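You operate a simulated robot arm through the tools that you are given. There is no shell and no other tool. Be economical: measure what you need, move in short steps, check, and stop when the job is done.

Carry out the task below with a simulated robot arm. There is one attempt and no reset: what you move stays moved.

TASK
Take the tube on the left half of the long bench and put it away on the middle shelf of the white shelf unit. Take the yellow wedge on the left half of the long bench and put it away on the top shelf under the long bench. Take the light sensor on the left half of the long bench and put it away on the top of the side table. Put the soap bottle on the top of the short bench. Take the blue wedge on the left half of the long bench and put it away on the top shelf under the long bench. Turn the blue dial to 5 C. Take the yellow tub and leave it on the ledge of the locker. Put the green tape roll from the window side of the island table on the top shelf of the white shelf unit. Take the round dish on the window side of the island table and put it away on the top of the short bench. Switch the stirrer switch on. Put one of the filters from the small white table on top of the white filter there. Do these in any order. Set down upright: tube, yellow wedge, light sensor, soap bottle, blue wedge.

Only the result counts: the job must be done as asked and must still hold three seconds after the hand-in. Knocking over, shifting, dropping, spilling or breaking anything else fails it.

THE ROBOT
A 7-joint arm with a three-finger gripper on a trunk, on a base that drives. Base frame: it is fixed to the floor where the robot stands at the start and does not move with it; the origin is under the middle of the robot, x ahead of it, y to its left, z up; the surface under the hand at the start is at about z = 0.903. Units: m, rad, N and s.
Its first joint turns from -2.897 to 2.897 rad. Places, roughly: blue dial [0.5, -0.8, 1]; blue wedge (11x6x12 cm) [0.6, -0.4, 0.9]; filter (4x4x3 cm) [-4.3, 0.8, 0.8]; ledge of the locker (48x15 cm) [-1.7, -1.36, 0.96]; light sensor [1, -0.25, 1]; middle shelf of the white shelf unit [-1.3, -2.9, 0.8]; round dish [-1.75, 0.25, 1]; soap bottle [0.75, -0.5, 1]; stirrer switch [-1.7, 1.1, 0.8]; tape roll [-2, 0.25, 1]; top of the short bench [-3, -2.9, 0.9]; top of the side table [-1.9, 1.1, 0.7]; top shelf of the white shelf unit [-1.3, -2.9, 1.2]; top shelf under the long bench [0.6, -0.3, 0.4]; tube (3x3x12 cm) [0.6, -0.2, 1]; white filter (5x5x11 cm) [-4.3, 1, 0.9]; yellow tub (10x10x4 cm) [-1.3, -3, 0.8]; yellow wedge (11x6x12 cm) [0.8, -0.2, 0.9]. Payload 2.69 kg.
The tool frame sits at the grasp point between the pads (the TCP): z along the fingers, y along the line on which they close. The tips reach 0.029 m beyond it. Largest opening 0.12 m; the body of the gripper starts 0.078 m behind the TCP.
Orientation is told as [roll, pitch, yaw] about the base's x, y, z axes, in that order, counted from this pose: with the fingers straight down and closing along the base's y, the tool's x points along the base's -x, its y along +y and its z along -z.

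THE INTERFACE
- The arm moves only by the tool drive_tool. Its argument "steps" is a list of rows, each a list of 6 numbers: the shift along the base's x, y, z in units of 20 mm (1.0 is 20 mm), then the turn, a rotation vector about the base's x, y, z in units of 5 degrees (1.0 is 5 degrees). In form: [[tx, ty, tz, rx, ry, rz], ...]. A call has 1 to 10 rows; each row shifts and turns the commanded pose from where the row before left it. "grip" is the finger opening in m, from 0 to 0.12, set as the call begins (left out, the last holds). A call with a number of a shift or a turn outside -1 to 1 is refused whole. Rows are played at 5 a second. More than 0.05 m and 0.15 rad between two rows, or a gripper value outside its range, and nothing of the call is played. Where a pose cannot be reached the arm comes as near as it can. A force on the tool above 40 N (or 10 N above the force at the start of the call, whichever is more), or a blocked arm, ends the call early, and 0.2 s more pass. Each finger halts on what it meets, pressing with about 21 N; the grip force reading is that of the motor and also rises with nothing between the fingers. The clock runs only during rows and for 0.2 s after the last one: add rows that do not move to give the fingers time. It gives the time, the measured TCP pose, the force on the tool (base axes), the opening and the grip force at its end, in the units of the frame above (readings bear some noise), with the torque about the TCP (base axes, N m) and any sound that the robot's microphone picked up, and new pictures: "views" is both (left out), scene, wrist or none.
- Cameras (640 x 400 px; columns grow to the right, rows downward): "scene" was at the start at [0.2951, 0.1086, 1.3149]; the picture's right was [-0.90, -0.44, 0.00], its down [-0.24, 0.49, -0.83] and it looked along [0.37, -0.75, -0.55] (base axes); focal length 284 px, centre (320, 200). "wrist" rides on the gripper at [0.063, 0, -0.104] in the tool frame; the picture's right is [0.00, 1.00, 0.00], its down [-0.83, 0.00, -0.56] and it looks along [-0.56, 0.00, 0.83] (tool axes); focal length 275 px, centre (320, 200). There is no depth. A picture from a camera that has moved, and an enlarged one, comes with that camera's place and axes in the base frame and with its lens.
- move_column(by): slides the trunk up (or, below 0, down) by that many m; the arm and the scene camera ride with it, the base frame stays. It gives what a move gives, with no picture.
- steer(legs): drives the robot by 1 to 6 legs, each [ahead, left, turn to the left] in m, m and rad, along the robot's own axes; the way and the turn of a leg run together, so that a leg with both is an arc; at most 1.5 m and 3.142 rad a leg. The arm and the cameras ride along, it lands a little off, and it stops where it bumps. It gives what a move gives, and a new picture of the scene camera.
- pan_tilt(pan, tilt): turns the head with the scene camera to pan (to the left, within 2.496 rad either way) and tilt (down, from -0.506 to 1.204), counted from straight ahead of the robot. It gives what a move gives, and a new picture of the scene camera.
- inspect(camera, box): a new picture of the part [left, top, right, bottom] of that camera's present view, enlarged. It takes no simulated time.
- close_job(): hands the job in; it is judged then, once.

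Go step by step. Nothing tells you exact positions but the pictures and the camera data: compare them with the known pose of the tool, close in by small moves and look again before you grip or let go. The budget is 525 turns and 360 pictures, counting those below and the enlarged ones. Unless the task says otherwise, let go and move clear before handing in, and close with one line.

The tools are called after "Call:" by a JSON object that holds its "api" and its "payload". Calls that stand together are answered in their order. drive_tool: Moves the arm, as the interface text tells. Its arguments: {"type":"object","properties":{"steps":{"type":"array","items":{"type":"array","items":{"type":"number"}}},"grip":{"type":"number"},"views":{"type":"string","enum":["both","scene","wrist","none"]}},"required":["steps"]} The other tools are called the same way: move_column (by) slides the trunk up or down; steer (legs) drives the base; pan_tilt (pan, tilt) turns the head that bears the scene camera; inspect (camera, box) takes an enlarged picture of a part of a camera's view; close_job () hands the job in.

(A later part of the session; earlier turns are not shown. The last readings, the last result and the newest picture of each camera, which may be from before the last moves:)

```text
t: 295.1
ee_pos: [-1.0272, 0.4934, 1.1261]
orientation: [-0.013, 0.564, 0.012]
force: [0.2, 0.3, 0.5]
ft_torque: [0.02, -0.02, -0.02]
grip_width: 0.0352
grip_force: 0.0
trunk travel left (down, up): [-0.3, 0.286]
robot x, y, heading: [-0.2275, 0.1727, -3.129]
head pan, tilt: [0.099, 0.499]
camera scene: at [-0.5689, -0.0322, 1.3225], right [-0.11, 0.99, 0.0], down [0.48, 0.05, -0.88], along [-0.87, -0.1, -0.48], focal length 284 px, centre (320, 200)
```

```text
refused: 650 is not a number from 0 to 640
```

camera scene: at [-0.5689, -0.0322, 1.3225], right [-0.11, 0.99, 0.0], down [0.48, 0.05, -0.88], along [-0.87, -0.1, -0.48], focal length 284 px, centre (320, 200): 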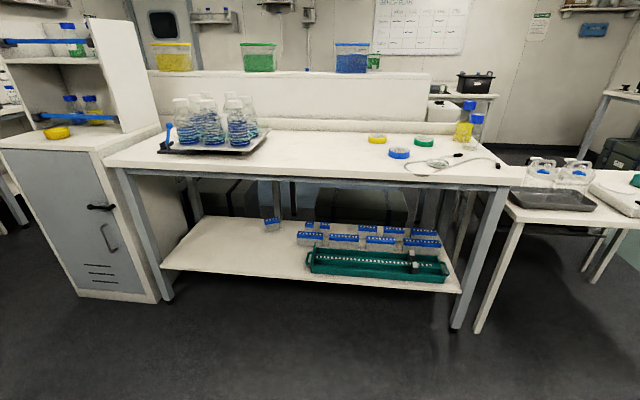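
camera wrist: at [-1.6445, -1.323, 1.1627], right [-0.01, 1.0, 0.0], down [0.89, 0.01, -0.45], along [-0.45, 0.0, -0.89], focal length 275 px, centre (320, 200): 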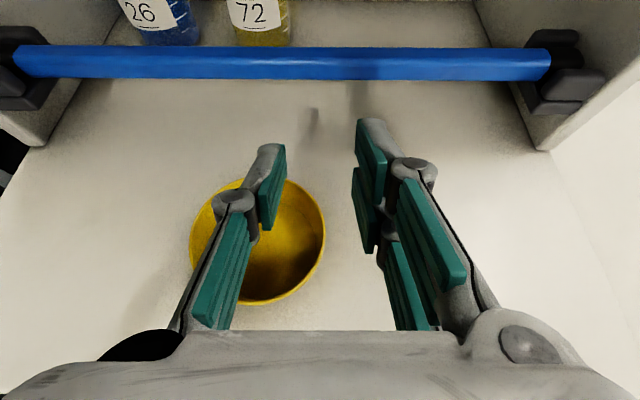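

Call:
{"api": "inspect", "payload": {"camera": "scene", "box": [350, 90, 520, 200]}}

Call:
{"api": "inspect", "payload": {"camera": "scene", "box": [500, 130, 640, 240]}}

```text
3.64 times, centred on (435, 145) of scene
camera zoom: at [-0.5689, -0.0322, 1.3225], right [-0.11, 0.99, 0.0], down [0.48, 0.05, -0.88], along [-0.87, -0.1, -0.48], focal length 1032 px, centre (-98, 400)
```

zoom: 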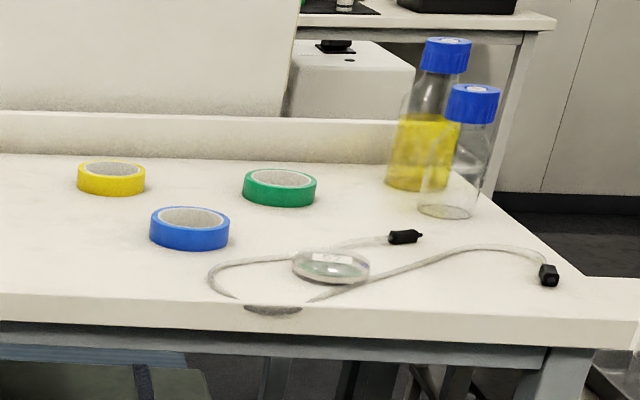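

```text
3.64 times, centred on (570, 185) of scene
camera zoom: at [-0.5689, -0.0322, 1.3225], right [-0.11, 0.99, 0.0], down [0.48, 0.05, -0.88], along [-0.87, -0.1, -0.48], focal length 1032 px, centre (-589, 254)
```

zoom: 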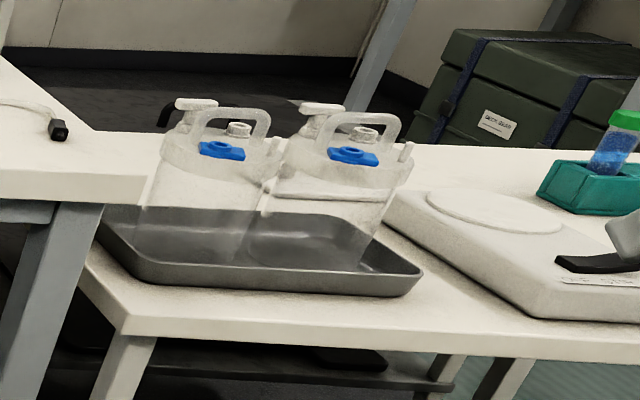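

Green tape is at ≈(-1.98,0.32), dish at ≈(-1.69,0.32). I'll roll the tool back to its normal side and make it vertical.

Call:
{"api": "drive_tool", "payload": {"steps": [[0, 0, 0, -0.535, 0, -0.845], [0, 0, 0, -0.535, 0, -0.845], [0, 0, 0, -0.535, 0, -0.845], [0, 0, 0, -0.535, 0, -0.845], [0, 0, 0, -0.535, 0, -0.845], [0, 0, 0, -0.535, 0, -0.845], [0, 0, 0, -0.535, 0, -0.845], [0, 0, 0, -0.535, 0, -0.845], [0, 0, 0, -0.535, 0, -0.845], [0, 0, 0, -0.535, 0, -0.845]], "views": "none"}}

Call:
{"api": "drive_tool", "payload": {"steps": [[0, 0, 0, -0.535, 0, -0.845], [0, 0, 0, -0.535, 0, -0.845], [0, 0, 0, -0.535, 0, -0.845], [0, 0, 0, -0.535, 0, -0.845], [0, 0, 0, -0.535, 0, -0.845], [0, 0, 0, -0.535, 0, -0.845], [0, 0, 0, -0.535, 0, -0.845], [0, 0, 0, -0.535, 0, -0.845], [0, 0, 0, -0.535, 0, -0.845], [0, 0, 0, -0.535, 0, -0.845]], "views": "none"}}

Call:
{"api": "drive_tool", "payload": {"steps": [[0, 0, 0, -0.535, 0, -0.845], [0, 0, 0, -0.535, 0, -0.845], [0, 0, 0, -0.535, 0, -0.845], [0, 0, 0, -0.535, 0, -0.845], [0, 0, 0, -0.535, 0, -0.845], [0, 0, 0, -0.535, 0, -0.845], [0, 0, 0, -0.535, 0, -0.845], [0, 0, 0, -0.535, 0, -0.845], [0, 0, 0, -0.535, 0, -0.845], [0, 0, 0, -0.535, 0, -0.845]], "views": "none"}}

Call:
{"api": "drive_tool", "payload": {"steps": [[0, 0, 0, -0.535, 0, -0.845], [0, 0, 0, -0.535, 0, -0.845], [0, 0, 0, -0.535, 0, -0.845], [0, 0, 0, -0.535, 0, -0.845], [0, 0, 0, -0.535, 0, -0.845], [0, 0, 0, -0.535, 0, -0.845], [0, 0, 0, 0, -1, 0], [0, 0, 0, 0, -1, 0], [0, 0, 0, 0, -1, 0], [0, 0, 0, 0, -1, 0]], "views": "none"}}

Call:
{"api": "drive_tool", "payload": {"steps": [[0, 0, 0, 0, -1, 0], [0, 0, 0, 0, -1, 0], [0, 0, 0, 0, -0.4, 0]], "views": "none"}}

```text
t: 297.3
ee_pos: [-1.0265, 0.4929, 1.1259]
orientation: [-0.467, 0.352, -0.943]
force: [0.0, -0.1, -0.1]
ft_torque: [-0.01, 0.02, -0.01]
grip_width: 0.035
grip_force: 0.1
trunk travel left (down, up): [-0.3, 0.286]
robot x, y, heading: [-0.2278, 0.1747, -3.128]
head pan, tilt: [0.099, 0.499]
```

```text
t: 299.5
ee_pos: [-1.0277, 0.4925, 1.1251]
orientation: [-0.578, -0.09, -1.71]
force: [-1.0, -0.1, 0.4]
ft_torque: [-0.01, -0.02, -0.02]
grip_width: 0.0352
grip_force: 0.0
trunk travel left (down, up): [-0.3, 0.286]
robot x, y, heading: [-0.2272, 0.1756, -3.127]
head pan, tilt: [0.099, 0.499]
```

```text
t: 301.7
ee_pos: [-1.0268, 0.4934, 1.1252]
orientation: [-0.33, -0.483, -2.531]
force: [-0.4, -1.0, -0.5]
ft_torque: [0.03, 0.01, -0.01]
grip_width: 0.0352
grip_force: 0.0
trunk travel left (down, up): [-0.3, 0.286]
robot x, y, heading: [-0.2283, 0.1716, -3.129]
head pan, tilt: [0.099, 0.499]
```

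```text
t: 303.9
ee_pos: [-1.027, 0.4921, 1.1251]
orientation: [-0.024, -0.218, -3.13]
force: [0.6, 0.1, 0.4]
ft_torque: [0.0, 0.01, 0.04]
grip_width: 0.0349
grip_force: 0.0
trunk travel left (down, up): [-0.3, 0.286]
robot x, y, heading: [-0.221, 0.1727, -3.124]
head pan, tilt: [0.099, 0.499]
```

```text
t: 304.7
ee_pos: [-1.0274, 0.4917, 1.125]
orientation: [-0.02, -0.01, -3.131]
force: [0.3, -0.8, 0.8]
ft_torque: [-0.02, 0.0, 0.01]
grip_width: 0.0353
grip_force: 0.0
trunk travel left (down, up): [-0.3, 0.286]
robot x, y, heading: [-0.2247, 0.1741, -3.124]
head pan, tilt: [0.099, 0.499]
```

Call:
{"api": "drive_tool", "payload": {"steps": [[0, -1, 0.5, 0.2, -0.1, 0], [0, -1, 0.5, 0, 0, 0], [0, -1, 0.5, 0, 0, 0], [0, -1, 0.5, 0, 0, 0], [0, -1, 0, 0, 0, 0], [0, -1, 0, 0, 0, 0], [0, -1, 0, 0, 0, 0], [0, -1, 0, 0, 0, 0], [0, -0.6, 0, 0, 0, 0]], "grip": 0.12, "views": "none"}}

Call:
{"api": "steer", "payload": {"legs": [[0.65, 0, 0]]}}

Call:
{"api": "inspect", "payload": {"camera": "wrist", "box": [0, 0, 640, 400]}}

```text
t: 306.7
ee_pos: [-1.0275, 0.3216, 1.166]
orientation: [-0.037, -0.001, -3.131]
force: [-0.4, 0.0, 0.5]
ft_torque: [-0.02, 0.02, 0.01]
grip_width: 0.12
grip_force: 0.2
trunk travel left (down, up): [-0.3, 0.286]
robot x, y, heading: [-0.2248, 0.1734, -3.126]
head pan, tilt: [0.099, 0.499]
```

```text
t: 310.4
ee_pos: [-1.6801, 0.3102, 1.166]
orientation: [-0.039, 0.0, -3.13]
force: [-0.5, -0.6, 0.0]
ft_torque: [0.01, 0.0, -0.03]
grip_width: 0.1199
grip_force: 0.0
trunk travel left (down, up): [-0.3, 0.286]
robot x, y, heading: [-0.877, 0.163, -3.125]
head pan, tilt: [0.099, 0.499]
camera scene: at [-1.2219, -0.0422, 1.3224], right [-0.11, 0.99, 0.0], down [0.48, 0.05, -0.88], along [-0.87, -0.1, -0.48], focal length 284 px, centre (320, 200)
```

scene: 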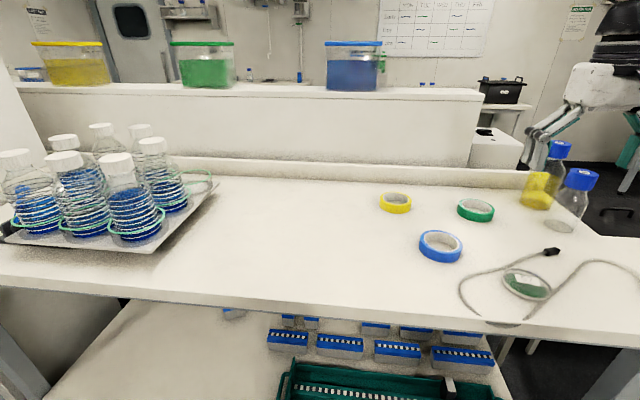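

```text
1.00 times, centred on (320, 200) of wrist (not enlarged: the box is as wide or as high as the picture)
camera zoom: at [-1.6184, 0.3072, 1.2701], right [0.02, -1.0, -0.04], down [-0.83, -0.03, 0.56], along [-0.56, 0.02, -0.83], focal length 275 px, centre (320, 200)
```

zoom: 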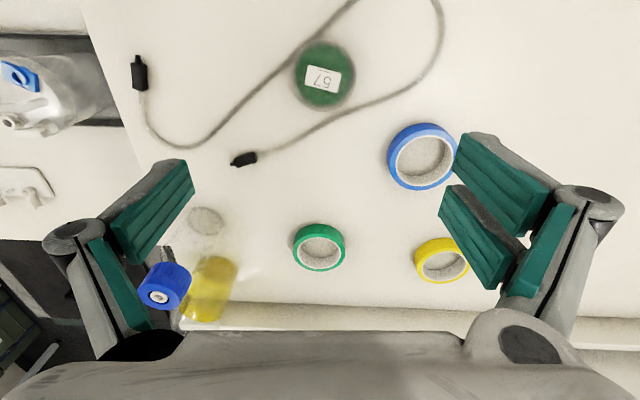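

Tape and dish are clearly visible. Go in 0.17 m and put the tool over the green tape.

Call:
{"api": "steer", "payload": {"legs": [[0.17, 0, 0]]}}

Call:
{"api": "drive_tool", "payload": {"steps": [[-1, 0.1, -1, -0.4, 0, 0], [-1, 0.1, -1, 0, 0, 0], [-1, 0.1, -1, 0, 0, 0], [-1, 0, -1, 0, 0, 0], [-1, 0, -1, 0, 0, 0]], "views": "wrist"}}

```text
t: 311.8
ee_pos: [-1.8508, 0.3051, 1.166]
orientation: [-0.037, -0.003, -3.131]
force: [-0.5, 0.1, -0.5]
ft_torque: [-0.01, 0.02, -0.03]
grip_width: 0.1199
grip_force: 0.1
trunk travel left (down, up): [-0.3, 0.286]
robot x, y, heading: [-1.0491, 0.1618, -3.12]
head pan, tilt: [0.099, 0.499]
camera scene: at [-1.3927, -0.0454, 1.3224], right [-0.12, 0.99, 0.0], down [0.48, 0.06, -0.88], along [-0.87, -0.1, -0.48], focal length 284 px, centre (320, 200)
```

scene: 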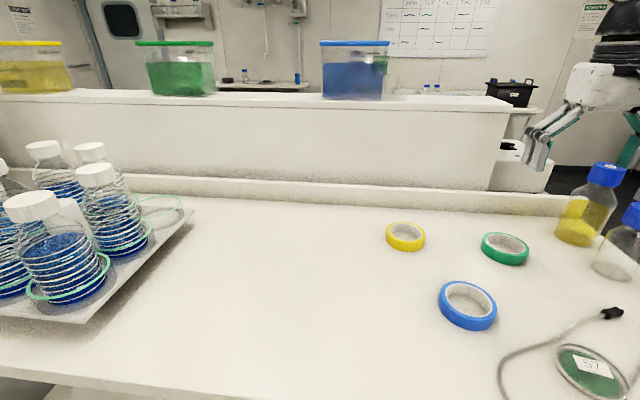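

```text
t: 313.0
ee_pos: [-1.9506, 0.3117, 1.0653]
orientation: [-0.003, -0.002, -3.129]
force: [0.2, 0.4, 0.0]
ft_torque: [0.02, 0.04, 0.01]
grip_width: 0.12
grip_force: 0.0
trunk travel left (down, up): [-0.3, 0.286]
robot x, y, heading: [-1.053, 0.1611, -3.123]
head pan, tilt: [0.099, 0.499]
camera wrist: at [-1.8893, 0.3132, 1.1703], right [0.02, -1.0, 0.0], down [-0.83, -0.02, 0.56], along [-0.56, -0.01, -0.83], focal length 275 px, centre (320, 200)
```

wrist: 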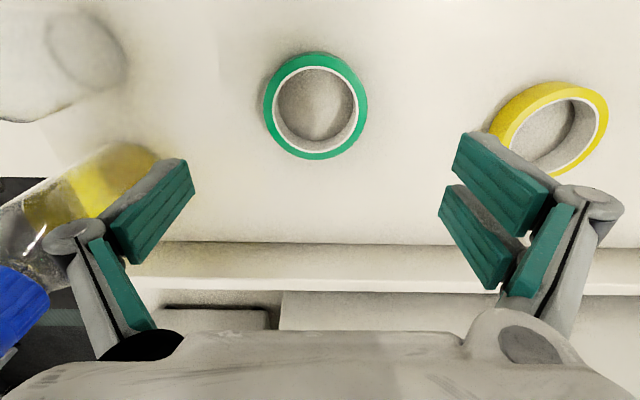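

Call:
{"api": "drive_tool", "payload": {"steps": [[-0.25, 0.2, -1, 0, 0, 0], [0, 0, -1, 0, 0, 0], [0, 0, -1, 0, 0, 0], [0, 0, -1, 0, 0, 0], [0, 0, -1, 0, 0, 0], [0, 0, -0.5, 0, 0, 0]], "views": "wrist"}}

```text
t: 314.4
ee_pos: [-1.9565, 0.316, 0.955]
orientation: [-0.003, -0.002, -3.129]
force: [-0.2, -0.2, 0.6]
ft_torque: [0.0, -0.01, 0.01]
grip_width: 0.12
grip_force: 0.0
trunk travel left (down, up): [-0.3, 0.286]
robot x, y, heading: [-1.0542, 0.1622, -3.124]
head pan, tilt: [0.099, 0.499]
camera wrist: at [-1.8939, 0.3171, 1.0599], right [0.02, -1.0, 0.0], down [-0.83, -0.02, 0.56], along [-0.56, -0.01, -0.83], focal length 275 px, centre (320, 200)
```

wrist: 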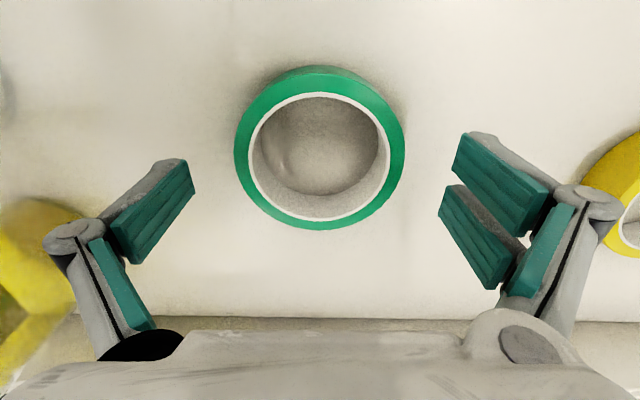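

Call:
{"api": "drive_tool", "payload": {"steps": [[0, 0, -0.5, 0, 0, 0], [0, 0, -0.4, 0, 0, 0], [0, 0, 0, 0, 0, 0]], "views": "none"}}

Call:
{"api": "drive_tool", "payload": {"steps": [[0, 0, 0, 0, 0, 0], [0, 0, 0, 0, 0, 0], [0, 0, 0, 0, 0, 0]], "grip": 0.05, "views": "wrist"}}

```text
t: 315.2
ee_pos: [-1.9557, 0.3159, 0.9375]
orientation: [-0.001, -0.003, -3.131]
force: [0.7, 0.8, 0.2]
ft_torque: [-0.02, 0.01, -0.01]
grip_width: 0.12
grip_force: 0.1
trunk travel left (down, up): [-0.3, 0.286]
robot x, y, heading: [-1.0491, 0.1571, -3.128]
head pan, tilt: [0.099, 0.499]
```

```text
t: 316.0
ee_pos: [-1.9572, 0.3159, 0.938]
orientation: [-0.003, -0.003, -3.13]
force: [0.1, 0.2, 3.2]
ft_torque: [0.13, -0.04, -0.04]
grip_width: 0.0914
grip_force: 21.0
trunk travel left (down, up): [-0.3, 0.286]
robot x, y, heading: [-1.0525, 0.1596, -3.124]
head pan, tilt: [0.099, 0.499]
camera wrist: at [-1.8942, 0.3172, 1.0422], right [0.02, -1.0, 0.0], down [-0.83, -0.02, 0.56], along [-0.56, -0.01, -0.83], focal length 275 px, centre (320, 200)
```

wrist: 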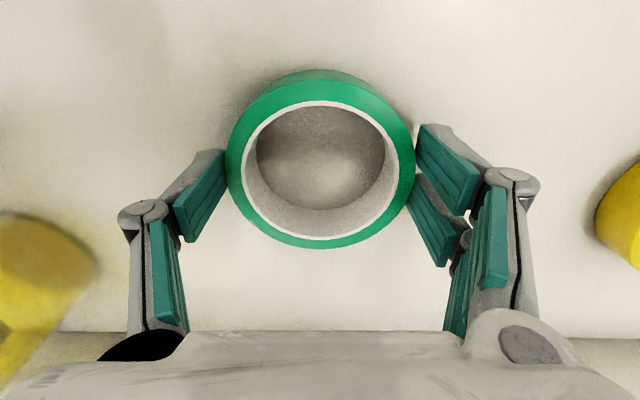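

Tape gripped. Lift, retreat, raise the trunk, and go to the white shelf unit.

Call:
{"api": "drive_tool", "payload": {"steps": [[0, 0, 1, 0, 0, 0], [0, 0, 1, 0, 0, 0], [0, 0, 1, 0, 0, 0], [0, 0, 1, 0, 0, 0], [0, 0, 1, 0, 0, 0], [0, 0, 1, 0, 0, 0], [0, 0, 1, 0, 0, 0], [0, 0, 1, 0, 0, 0], [0, 0, 1, 0, 0, 0]], "views": "none"}}

Call:
{"api": "move_column", "payload": {"by": 0.25}}

Call:
{"api": "steer", "payload": {"legs": [[-0.75, 0, 0], [0, 1.3, 0], [0, 0.3, 0], [0, 0, 1.56]]}}

Call:
{"api": "pan_tilt", "payload": {"pan": -0.2, "tilt": 0.45}}

```text
t: 318.0
ee_pos: [-1.9579, 0.3174, 1.1176]
orientation: [-0.001, -0.002, -3.13]
force: [0.4, -0.5, -0.9]
ft_torque: [-0.03, -0.02, 0.02]
grip_width: 0.0913
grip_force: 20.9
trunk travel left (down, up): [-0.3, 0.286]
robot x, y, heading: [-1.0476, 0.1592, -3.13]
head pan, tilt: [0.099, 0.499]
```

```text
t: 320.6
ee_pos: [-1.826, 0.3174, 1.3681]
orientation: [0.0, 0.001, -3.129]
force: [-0.4, -0.3, -1.0]
ft_torque: [0.01, -0.02, -0.04]
grip_width: 0.0911
grip_force: 21.3
trunk travel left (down, up): [-0.55, 0.036]
robot x, y, heading: [-1.0501, 0.1623, -3.131]
head pan, tilt: [0.099, 0.499]
```

```text
t: 336.2
ee_pos: [-0.4147, -2.1958, 1.369]
orientation: [-0.001, -0.002, -1.562]
force: [-0.3, 0.7, -0.2]
ft_torque: [-0.04, -0.01, 0.05]
grip_width: 0.0911
grip_force: 21.1
trunk travel left (down, up): [-0.55, 0.036]
robot x, y, heading: [-0.2531, -1.4225, -1.558]
head pan, tilt: [0.099, 0.499]
camera scene: at [-0.0526, -1.5817, 1.5727], right [-0.99, -0.11, 0.0], down [-0.05, 0.48, -0.88], along [0.1, -0.87, -0.48], focal length 284 px, centre (320, 200)
```

scene: 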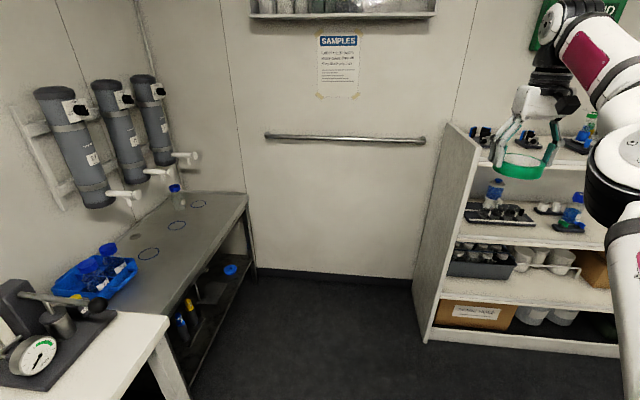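

```text
t: 337.0
ee_pos: [-0.4154, -2.1956, 1.3663]
orientation: [-0.002, -0.002, -1.563]
force: [0.3, -0.1, -1.0]
ft_torque: [-0.01, 0.03, 0.0]
grip_width: 0.091
grip_force: 21.2
trunk travel left (down, up): [-0.55, 0.036]
robot x, y, heading: [-0.2557, -1.4236, -1.561]
head pan, tilt: [-0.201, 0.45]
camera scene: at [-0.0799, -1.5816, 1.5772], right [-0.98, 0.19, 0.0], down [0.08, 0.43, -0.9], along [-0.17, -0.88, -0.44], focal length 284 px, centre (320, 200)
```

scene: 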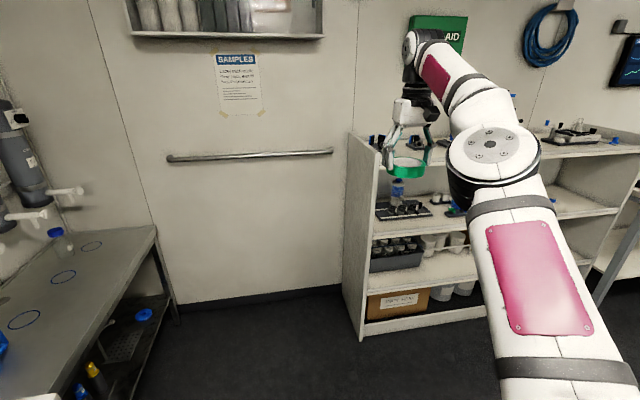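

Call:
{"api": "steer", "payload": {"legs": [[0, -0.75, 0]]}}

Call:
{"api": "inspect", "payload": {"camera": "scene", "box": [200, 60, 440, 210]}}

Call:
{"api": "inspect", "payload": {"camera": "wrist", "box": [0, 0, 640, 400]}}

```text
t: 341.1
ee_pos: [-1.1626, -2.2095, 1.3681]
orientation: [0.0, -0.002, -1.556]
force: [0.2, 0.7, 0.1]
ft_torque: [-0.02, -0.01, 0.02]
grip_width: 0.0911
grip_force: 20.7
trunk travel left (down, up): [-0.55, 0.036]
robot x, y, heading: [-1.0059, -1.4337, -1.553]
head pan, tilt: [-0.201, 0.45]
camera scene: at [-0.8324, -1.5925, 1.5772], right [-0.98, 0.18, 0.0], down [0.08, 0.43, -0.9], along [-0.16, -0.89, -0.44], focal length 284 px, centre (320, 200)
```

scene: 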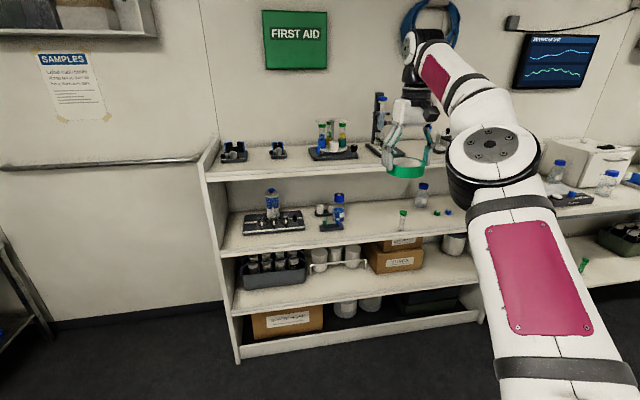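

```text
2.67 times, centred on (320, 135) of scene
camera zoom: at [-0.8324, -1.5925, 1.5772], right [-0.98, 0.18, 0.0], down [0.08, 0.43, -0.9], along [-0.16, -0.89, -0.44], focal length 757 px, centre (320, 373)
```

zoom: 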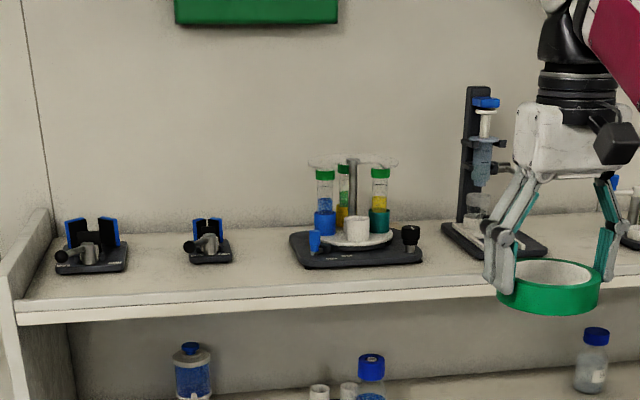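

```text
1.00 times, centred on (320, 200) of wrist (not enlarged: the box is as wide or as high as the picture)
camera zoom: at [-1.165, -2.1461, 1.4728], right [1.0, 0.02, 0.0], down [0.02, -0.83, 0.56], along [0.01, -0.56, -0.83], focal length 275 px, centre (320, 200)
```

zoom: 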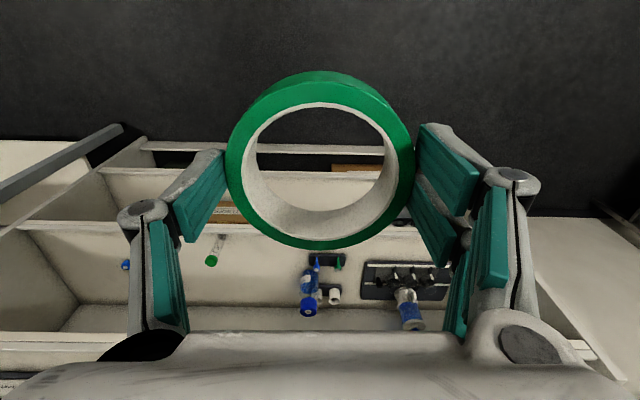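

There is a clear front spot on the top shelf at about x=-0.955, y=-2.765, between the second small block and the rack. Drive over it.

Call:
{"api": "steer", "payload": {"legs": [[0, 0.2, -0.017], [0.45, 0, 0]]}}

Call:
{"api": "inspect", "payload": {"camera": "wrist", "box": [0, 0, 640, 400]}}

```text
t: 345.1
ee_pos: [-0.9742, -2.6606, 1.3683]
orientation: [-0.001, -0.002, -1.572]
force: [0.2, 0.1, -1.7]
ft_torque: [0.0, -0.02, 0.03]
grip_width: 0.0911
grip_force: 20.9
trunk travel left (down, up): [-0.55, 0.036]
robot x, y, heading: [-0.8063, -1.8851, -1.568]
head pan, tilt: [-0.201, 0.45]
camera scene: at [-0.6329, -2.0493, 1.5772], right [-0.98, 0.2, 0.0], down [0.09, 0.43, -0.9], along [-0.18, -0.88, -0.44], focal length 284 px, centre (320, 200)
```

scene: 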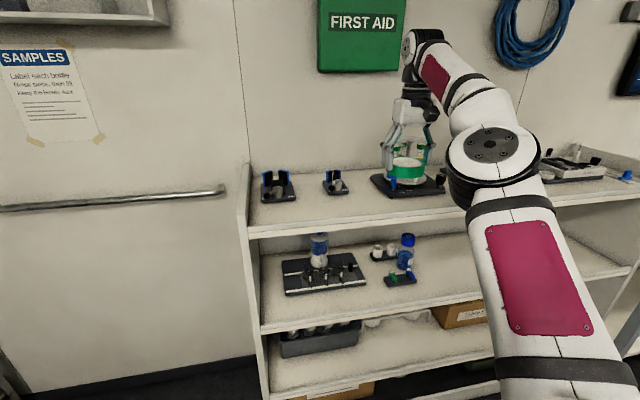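

```text
1.00 times, centred on (320, 200) of wrist (not enlarged: the box is as wide or as high as the picture)
camera zoom: at [-0.9756, -2.5968, 1.4729], right [1.0, 0.0, 0.0], down [0.0, -0.83, 0.56], along [0.0, -0.56, -0.83], focal length 275 px, centre (320, 200)
```

zoom: 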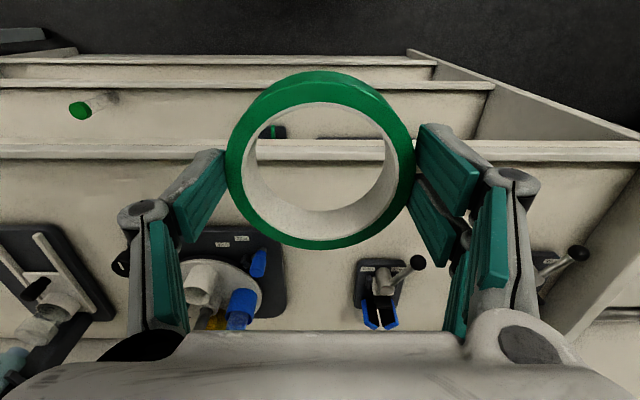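

Call:
{"api": "steer", "payload": {"legs": [[0.15, 0.045, 0]]}}

Call:
{"api": "drive_tool", "payload": {"steps": [[0, 0, -1, 0, 0, 0], [0, 0, -1, 0, 0, 0], [0, 0, -1, 0, 0, 0], [0, 0, -1, 0, 0, 0], [0, 0, -1, 0, 0, 0]], "views": "wrist"}}

```text
t: 346.5
ee_pos: [-0.929, -2.8114, 1.3681]
orientation: [-0.001, -0.003, -1.571]
force: [1.3, 0.1, -0.9]
ft_torque: [0.0, 0.01, -0.01]
grip_width: 0.0909
grip_force: 21.0
trunk travel left (down, up): [-0.55, 0.036]
robot x, y, heading: [-0.7594, -2.035, -1.569]
head pan, tilt: [-0.201, 0.45]
camera scene: at [-0.5874, -2.2005, 1.5772], right [-0.98, 0.2, 0.0], down [0.09, 0.43, -0.9], along [-0.18, -0.88, -0.44], focal length 284 px, centre (320, 200)
```

scene: 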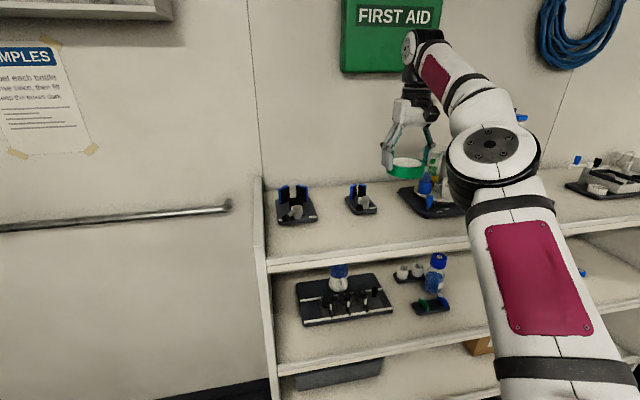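

```text
t: 347.7
ee_pos: [-0.9287, -2.8116, 1.2681]
orientation: [-0.002, -0.002, -1.574]
force: [1.2, 0.1, -0.6]
ft_torque: [-0.03, 0.02, -0.02]
grip_width: 0.0912
grip_force: 21.3
trunk travel left (down, up): [-0.55, 0.036]
robot x, y, heading: [-0.7598, -2.0407, -1.568]
head pan, tilt: [-0.201, 0.45]
camera wrist: at [-0.9302, -2.7483, 1.3728], right [1.0, 0.0, 0.0], down [0.0, -0.83, 0.56], along [0.0, -0.56, -0.83], focal length 275 px, centre (320, 200)
```

wrist: 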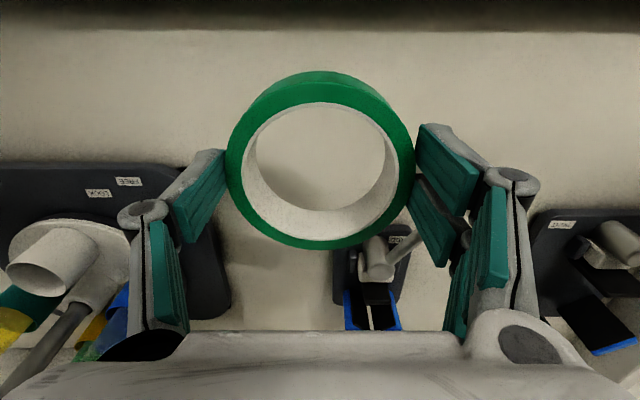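

Call:
{"api": "drive_tool", "payload": {"steps": [[0, -0.75, 0, 0, 0, 0], [0, -0.75, 0, 0, 0, 0], [0, 0, -1, 0, 0, 0], [0, 0, -0.5, 0, 0, 0]], "views": "wrist"}}

```text
t: 348.7
ee_pos: [-0.929, -2.8408, 1.237]
orientation: [-0.002, -0.002, -1.573]
force: [-0.6, -0.4, -0.3]
ft_torque: [-0.06, 0.02, 0.0]
grip_width: 0.091
grip_force: 20.9
trunk travel left (down, up): [-0.55, 0.036]
robot x, y, heading: [-0.7566, -2.037, -1.565]
head pan, tilt: [-0.201, 0.45]
camera wrist: at [-0.93, -2.7783, 1.342], right [1.0, 0.0, 0.0], down [0.0, -0.83, 0.56], along [0.0, -0.56, -0.83], focal length 275 px, centre (320, 200)
```

wrist: 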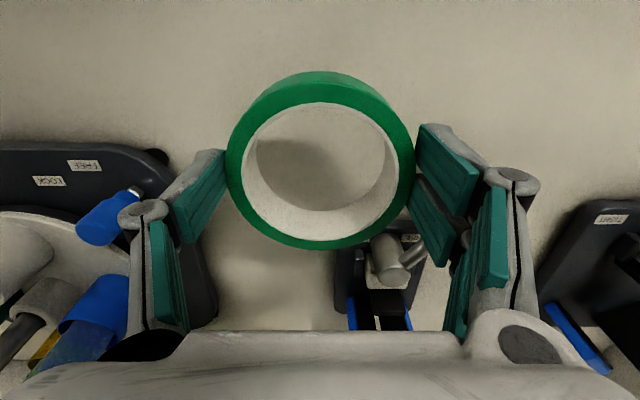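

Call:
{"api": "drive_tool", "payload": {"steps": [[0, 0, -0.6, 0, 0, 0], [0, 0, -0.3, 0, 0, 0], [0, 0, -0.15, 0, 0, 0], [0, 0, -0.15, 0, 0, 0], [0, 0, -0.15, 0, 0, 0], [0, 0, -0.15, 0, 0, 0], [0, 0, -0.15, 0, 0, 0], [0, 0, -0.15, 0, 0, 0]], "views": "none"}}

```text
t: 350.5
ee_pos: [-0.9285, -2.8419, 1.2021]
orientation: [-0.003, -0.004, -1.572]
force: [0.6, 0.7, -1.0]
ft_torque: [0.0, 0.02, 0.02]
grip_width: 0.0909
grip_force: 20.6
trunk travel left (down, up): [-0.55, 0.036]
robot x, y, heading: [-0.7595, -2.0432, -1.571]
head pan, tilt: [-0.201, 0.45]
```

Call:
{"api": "drive_tool", "payload": {"steps": [[0, 0, -0.15, 0, 0, 0], [0, 0, -0.15, 0, 0, 0], [0, 0, -0.15, 0, 0, 0], [0, 0, -0.15, 0, 0, 0], [0, 0, -0.15, 0, 0, 0], [0, 0, -0.15, 0, 0, 0], [0, 0, 0, 0, 0, 0]], "views": "wrist"}}

```text
t: 352.1
ee_pos: [-0.9283, -2.841, 1.1833]
orientation: [-0.005, -0.004, -1.573]
force: [-4.9, -1.7, 14.2]
ft_torque: [-0.06, 0.16, -0.13]
grip_width: 0.0909
grip_force: 21.2
trunk travel left (down, up): [-0.55, 0.036]
robot x, y, heading: [-0.76, -2.0376, -1.57]
head pan, tilt: [-0.201, 0.45]
camera wrist: at [-0.9307, -2.778, 1.2892], right [1.0, 0.0, 0.0], down [0.0, -0.83, 0.56], along [0.0, -0.56, -0.83], focal length 275 px, centre (320, 200)
```

wrist: 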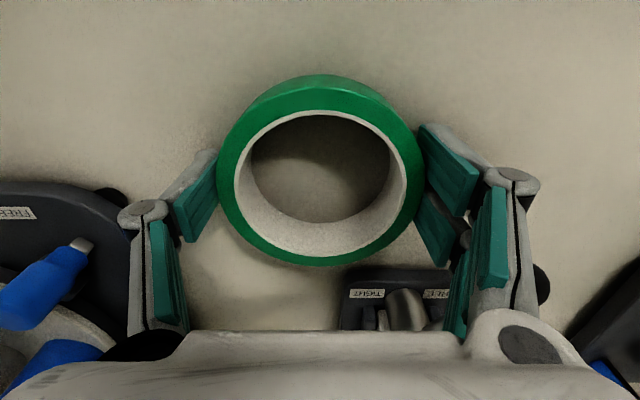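

Contact. Open modestly and rise.

Call:
{"api": "drive_tool", "payload": {"steps": [[0, 0, 0, 0, 0, 0], [0, 0, 0, 0, 0, 0], [0, 0, 1, 0, 0, 0], [0, 0, 1, 0, 0, 0], [0, 0, 1, 0, 0, 0], [0, 0, 1, 0, 0, 0], [0, 0, 1, 0, 0, 0], [0, 0, 1, 0, 0, 0]], "grip": 0.107, "views": "wrist"}}

```text
t: 353.9
ee_pos: [-0.9282, -2.8411, 1.3031]
orientation: [-0.002, -0.002, -1.571]
force: [-0.2, 0.7, 0.6]
ft_torque: [-0.01, -0.04, -0.01]
grip_width: 0.107
grip_force: 0.1
trunk travel left (down, up): [-0.55, 0.036]
robot x, y, heading: [-0.7602, -2.0389, -1.57]
head pan, tilt: [-0.201, 0.45]
camera wrist: at [-0.9306, -2.7777, 1.408], right [1.0, 0.0, 0.0], down [0.0, -0.83, 0.56], along [0.0, -0.56, -0.83], focal length 275 px, centre (320, 200)
```

wrist: 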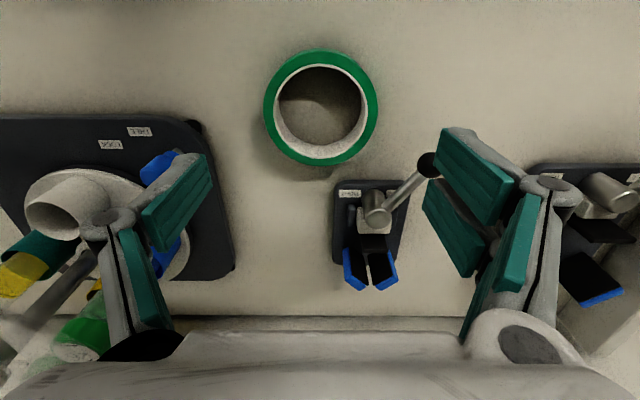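

Tape is on the top shelf. Back to the island for the dish.

Call:
{"api": "steer", "payload": {"legs": [[-0.6, 0, 0], [0, 0.45, 0], [0, 0, -1.57], [0, -1.3, 0], [0, -0.3, 0]]}}

Call:
{"api": "move_column", "payload": {"by": -0.25}}

Call:
{"api": "steer", "payload": {"legs": [[0.55, 0, 0]]}}

Call:
{"api": "inspect", "payload": {"camera": "wrist", "box": [0, 0, 640, 400]}}

```text
t: 371.1
ee_pos: [-1.1461, 0.2982, 1.3034]
orientation: [-0.001, -0.002, -3.119]
force: [-0.6, -0.3, -0.7]
ft_torque: [0.03, 0.0, -0.01]
grip_width: 0.1068
grip_force: 0.1
trunk travel left (down, up): [-0.55, 0.036]
robot x, y, heading: [-0.3388, 0.147, -3.113]
head pan, tilt: [-0.201, 0.45]
camera scene: at [-0.4955, -0.0294, 1.5772], right [0.17, 0.98, 0.0], down [0.43, -0.08, -0.9], along [-0.89, 0.16, -0.44], focal length 284 px, centre (320, 200)
```

scene: 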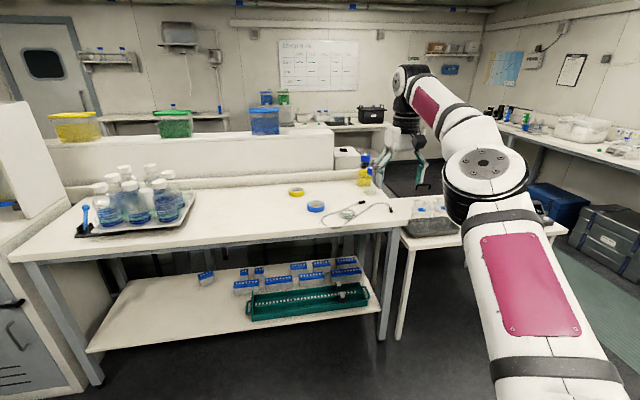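

```text
t: 373.7
ee_pos: [-1.1456, 0.2977, 1.0537]
orientation: [0.0, 0.0, -3.118]
force: [0.4, 0.2, 0.0]
ft_torque: [0.01, 0.0, -0.01]
grip_width: 0.107
grip_force: 0.0
trunk travel left (down, up): [-0.3, 0.286]
robot x, y, heading: [-0.3382, 0.1489, -3.112]
head pan, tilt: [-0.201, 0.45]
```

```text
t: 376.8
ee_pos: [-1.6944, 0.2844, 1.0526]
orientation: [-0.002, -0.001, -3.121]
force: [-0.3, -0.3, -0.2]
ft_torque: [0.0, 0.01, -0.01]
grip_width: 0.1069
grip_force: 0.0
trunk travel left (down, up): [-0.3, 0.286]
robot x, y, heading: [-0.8888, 0.1373, -3.114]
head pan, tilt: [-0.201, 0.45]
camera scene: at [-1.2288, -0.0483, 1.3269], right [0.17, 0.98, 0.0], down [0.43, -0.08, -0.9], along [-0.89, 0.16, -0.44], focal length 284 px, centre (320, 200)
```

scene: 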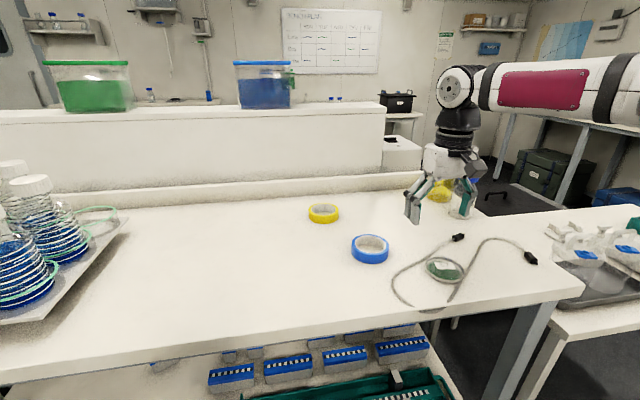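

```text
1.00 times, centred on (320, 200) of wrist (not enlarged: the box is as wide or as high as the picture)
camera zoom: at [-1.633, 0.2852, 1.1578], right [0.03, -1.0, 0.0], down [-0.83, -0.02, 0.56], along [-0.56, -0.01, -0.83], focal length 275 px, centre (320, 200)
```

zoom: 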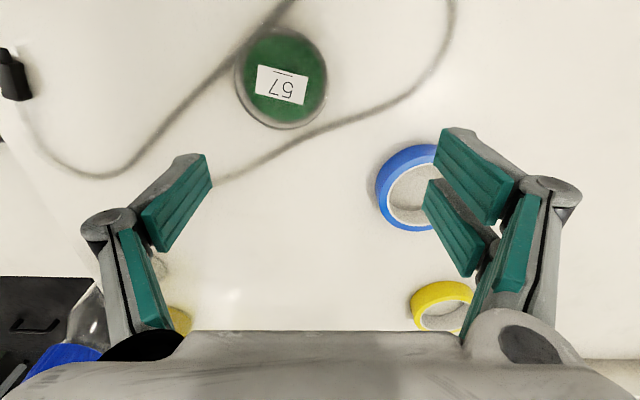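

Call:
{"api": "inspect", "payload": {"camera": "wrist", "box": [190, 0, 390, 160]}}

Call:
{"api": "inspect", "payload": {"camera": "scene", "box": [380, 220, 520, 320]}}

```text
2.50 times, centred on (290, 80) of wrist
camera zoom: at [-1.633, 0.2852, 1.1578], right [0.03, -1.0, 0.0], down [-0.83, -0.02, 0.56], along [-0.56, -0.01, -0.83], focal length 688 px, centre (395, 500)
```

zoom: 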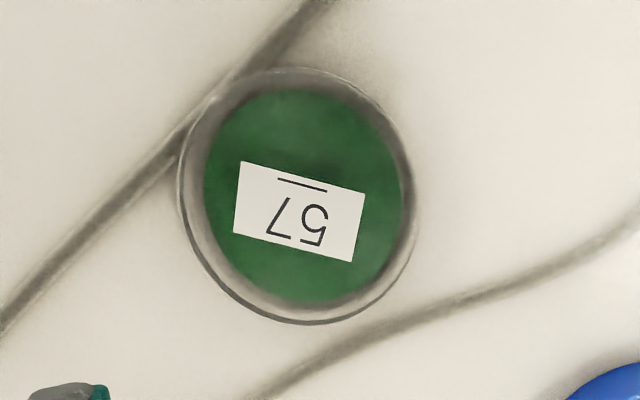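

```text
4.00 times, centred on (450, 270) of scene
camera zoom: at [-1.2288, -0.0483, 1.3269], right [0.17, 0.98, 0.0], down [0.43, -0.08, -0.9], along [-0.89, 0.16, -0.44], focal length 1135 px, centre (-200, -80)
```

zoom: 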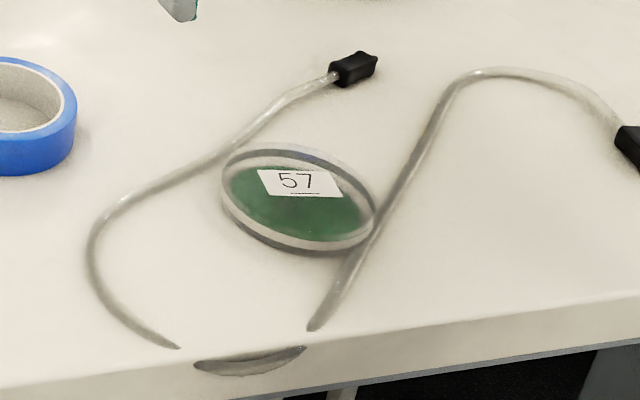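

The dish leans on the cable on its (+x,+y) side. I'll close along the cable's direction (tool turned +40°) so that the fingers stay clear of both strands.

Call:
{"api": "drive_tool", "payload": {"steps": [[0.1, 0.2, 0, 0, 0, 1], [0.1, 0.2, 0, 0, 0, 1], [0.1, 0.2, 0, 0, 0, 1], [0.1, 0.2, 0, 0, 0, 1], [0.1, 0.2, 0, 0, 0, 1], [0.1, 0.2, 0, 0, 0, 1], [0.1, 0.2, 0, 0, 0, 1], [0.1, 0.2, -1, 0, 0, 1], [0, 0, -1, 0, 0, 0], [0, 0, -0.5, 0, 0, 0]], "grip": 0.105, "views": "both"}}

```text
t: 379.0
ee_pos: [-1.6779, 0.3172, 1.0024]
orientation: [-0.002, -0.001, -2.42]
force: [-0.3, -0.3, 0.6]
ft_torque: [0.05, 0.03, 0.0]
grip_width: 0.1051
grip_force: 0.0
trunk travel left (down, up): [-0.3, 0.286]
robot x, y, heading: [-0.8897, 0.1318, -3.115]
head pan, tilt: [-0.201, 0.45]
camera scene: at [-1.2287, -0.0483, 1.3269], right [0.17, 0.98, 0.0], down [0.43, -0.08, -0.9], along [-0.89, 0.16, -0.44], focal length 284 px, centre (320, 200)
camera wrist: at [-1.6328, 0.358, 1.1075], right [0.66, -0.75, 0.0], down [-0.62, -0.55, 0.56], along [-0.42, -0.37, -0.83], focal length 275 px, centre (320, 200)
```

scene: 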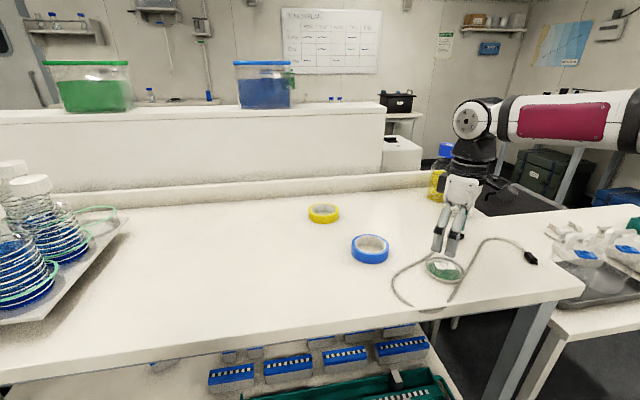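
wrist: 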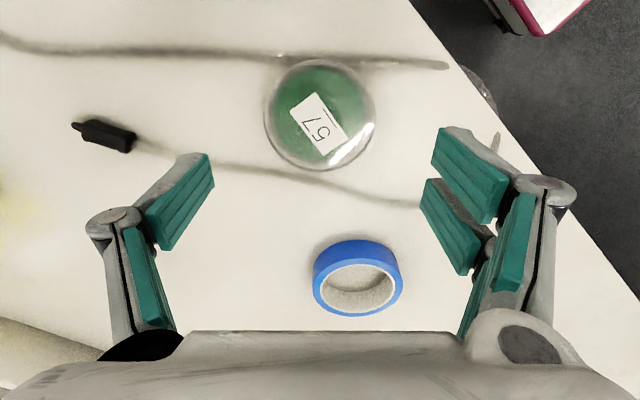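

Call:
{"api": "drive_tool", "payload": {"steps": [[0.1, 0.1, -1, 0, 0, 0], [0, 0, -1, 0, 0, 0], [0, 0, -1, 0, 0, 0], [0, 0, -0.25, 0, 0, 0], [0, 0, 0, 0, 0, 0]], "views": "wrist"}}

```text
t: 380.2
ee_pos: [-1.6771, 0.3179, 0.9379]
orientation: [0.001, -0.002, -2.423]
force: [0.2, -0.6, 0.3]
ft_torque: [-0.02, 0.03, 0.0]
grip_width: 0.1046
grip_force: 0.1
trunk travel left (down, up): [-0.3, 0.286]
robot x, y, heading: [-0.8899, 0.1314, -3.117]
head pan, tilt: [-0.201, 0.45]
camera wrist: at [-1.6302, 0.3597, 1.0431], right [0.66, -0.75, 0.0], down [-0.62, -0.55, 0.56], along [-0.42, -0.37, -0.83], focal length 275 px, centre (320, 200)
```

wrist: 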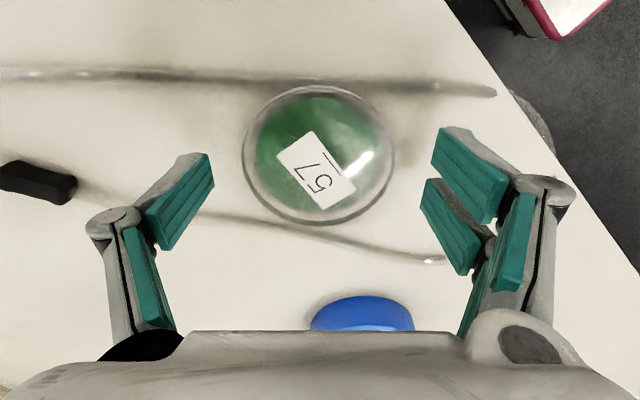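

Call:
{"api": "drive_tool", "payload": {"steps": [[0, 0, -0.15, 0, 0, 0], [0, 0, 0, 0, 0, 0]], "views": "none"}}

Call:
{"api": "drive_tool", "payload": {"steps": [[0, 0, 0, 0, 0, 0], [0, 0, 0, 0, 0, 0], [0, 0, 0, 0, 0, 0]], "grip": 0.05, "views": "wrist"}}

```text
t: 380.8
ee_pos: [-1.6764, 0.3168, 0.936]
orientation: [-0.004, -0.002, -2.421]
force: [0.2, -1.1, -0.4]
ft_torque: [0.0, 0.0, 0.02]
grip_width: 0.1051
grip_force: 0.1
trunk travel left (down, up): [-0.3, 0.286]
robot x, y, heading: [-0.8946, 0.1366, -3.121]
head pan, tilt: [-0.201, 0.45]
```

```text
t: 381.6
ee_pos: [-1.6768, 0.3188, 0.9363]
orientation: [-0.003, -0.001, -2.424]
force: [-0.1, -0.5, 4.1]
ft_torque: [-0.04, -0.01, -0.04]
grip_width: 0.0768
grip_force: 21.2
trunk travel left (down, up): [-0.3, 0.286]
robot x, y, heading: [-0.8908, 0.1322, -3.112]
head pan, tilt: [-0.201, 0.45]
camera wrist: at [-1.6301, 0.3596, 1.0407], right [0.66, -0.75, 0.0], down [-0.62, -0.55, 0.56], along [-0.42, -0.37, -0.83], focal length 275 px, centre (320, 200)
```

wrist: 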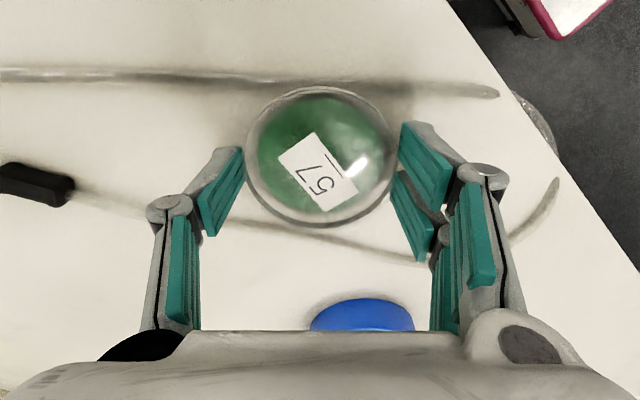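

Gripped (77 mm). Lift gently and check that the cable stays put.

Call:
{"api": "drive_tool", "payload": {"steps": [[0, 0, 0.3, 0, 0, 0], [0, 0, 0.5, 0, 0, 0], [0, 0, 1, 0, 0, 0], [0, 0, 1, 0, 0, 0], [0, 0, 1, 0, 0, 0], [0, 0, 1, 0, 0, 0], [0, 0, 1, 0, 0, 0]], "views": "both"}}

```text
t: 383.2
ee_pos: [-1.6779, 0.3183, 1.0517]
orientation: [-0.003, -0.001, -2.421]
force: [-0.1, 0.2, -0.4]
ft_torque: [-0.02, -0.03, 0.0]
grip_width: 0.0769
grip_force: 20.7
trunk travel left (down, up): [-0.3, 0.286]
robot x, y, heading: [-0.888, 0.1347, -3.116]
head pan, tilt: [-0.201, 0.45]
camera scene: at [-1.2289, -0.0482, 1.3269], right [0.17, 0.98, 0.0], down [0.43, -0.08, -0.9], along [-0.89, 0.16, -0.44], focal length 284 px, centre (320, 200)
camera wrist: at [-1.6309, 0.3597, 1.1565], right [0.66, -0.75, 0.0], down [-0.62, -0.55, 0.56], along [-0.42, -0.37, -0.83], focal length 275 px, centre (320, 200)
```

scene: 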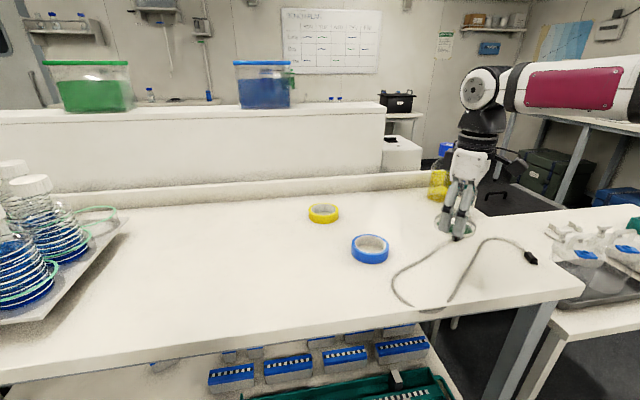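
wrist: 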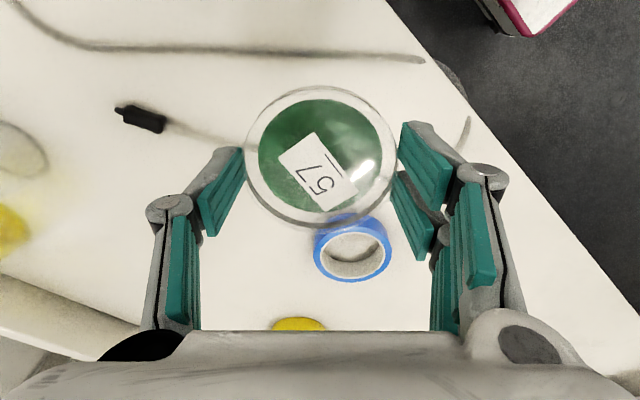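

Dish lifted, cable undisturbed. Now travel to the short bench: back off, south to the corridor, and look west.

Call:
{"api": "drive_tool", "payload": {"steps": [[0, 0, 1, 0, 0, 0], [0, 0, 1, 0, 0, 0], [0, 0, 1, 0, 0, 0]], "views": "none"}}

Call:
{"api": "steer", "payload": {"legs": [[-0.58, 0, 0], [0, 1.1, -0.025], [0, 1.1, 0]]}}

Call:
{"api": "pan_tilt", "payload": {"pan": 0.25, "tilt": 0.35}}

```text
t: 384.0
ee_pos: [-1.6776, 0.317, 1.1111]
orientation: [-0.003, 0.0, -2.42]
force: [-0.9, 1.0, -1.3]
ft_torque: [0.03, 0.01, 0.02]
grip_width: 0.0764
grip_force: 21.8
trunk travel left (down, up): [-0.3, 0.286]
robot x, y, heading: [-0.8883, 0.135, -3.113]
head pan, tilt: [-0.201, 0.45]
```

```text
t: 397.8
ee_pos: [-1.0534, -1.8486, 1.1101]
orientation: [0.0, 0.0, -2.434]
force: [-1.2, -0.5, 0.0]
ft_torque: [0.03, 0.02, 0.03]
grip_width: 0.0764
grip_force: 21.0
trunk travel left (down, up): [-0.3, 0.286]
robot x, y, heading: [-0.2626, -2.0411, -3.124]
head pan, tilt: [-0.201, 0.45]
camera scene: at [-0.6089, -2.2207, 1.3269], right [0.18, 0.98, 0.0], down [0.43, -0.08, -0.9], along [-0.88, 0.17, -0.44], focal length 284 px, centre (320, 200)
```

scene: 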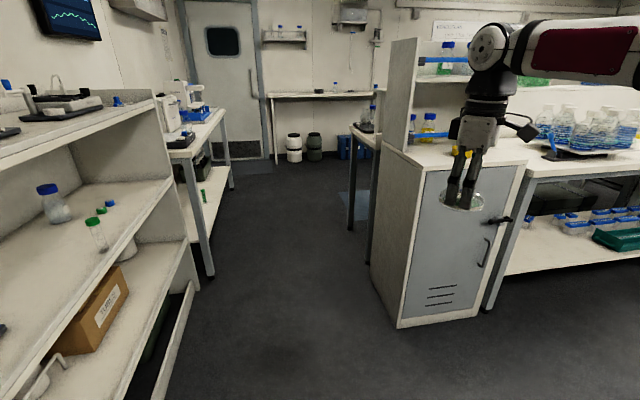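

```text
t: 398.7
ee_pos: [-1.0526, -1.8505, 1.1105]
orientation: [-0.001, -0.002, -2.433]
force: [-0.8, -0.9, -0.3]
ft_torque: [0.02, 0.02, 0.0]
grip_width: 0.0762
grip_force: 21.0
trunk travel left (down, up): [-0.3, 0.286]
robot x, y, heading: [-0.2664, -2.0389, -3.123]
head pan, tilt: [0.25, 0.351]
camera scene: at [-0.6084, -2.262, 1.3361], right [-0.26, 0.97, 0.0], down [0.33, 0.09, -0.94], along [-0.91, -0.25, -0.34], focal length 284 px, centre (320, 200)
```

scene: 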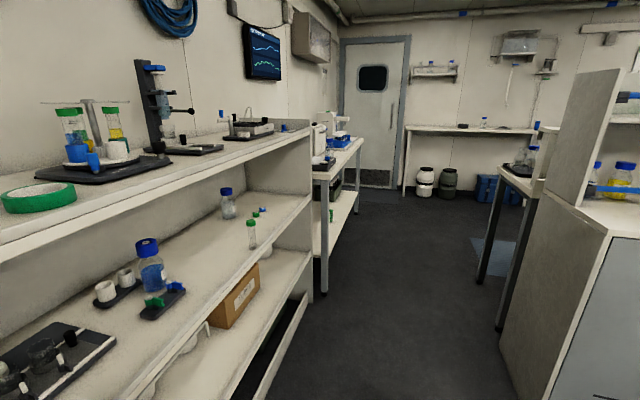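

Call:
{"api": "steer", "payload": {"legs": [[0, 0.05, -0.018], [1.2, 0, 0]]}}

```text
t: 405.3
ee_pos: [-2.2473, -1.885, 1.1093]
orientation: [-0.003, -0.002, -2.449]
force: [0.0, 0.5, -1.4]
ft_torque: [0.05, 0.02, -0.02]
grip_width: 0.0762
grip_force: 20.5
trunk travel left (down, up): [-0.3, 0.286]
robot x, y, heading: [-1.4655, -2.0917, 3.136]
head pan, tilt: [0.25, 0.351]
camera scene: at [-1.8087, -2.3051, 1.3361], right [-0.25, 0.97, 0.0], down [0.33, 0.08, -0.94], along [-0.91, -0.23, -0.34], focal length 284 px, centre (320, 200)
```

scene: 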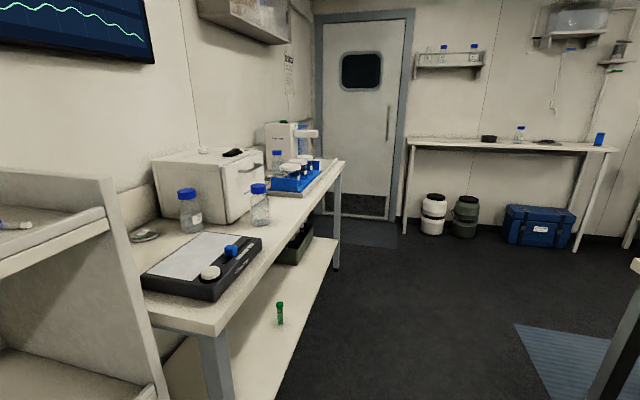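

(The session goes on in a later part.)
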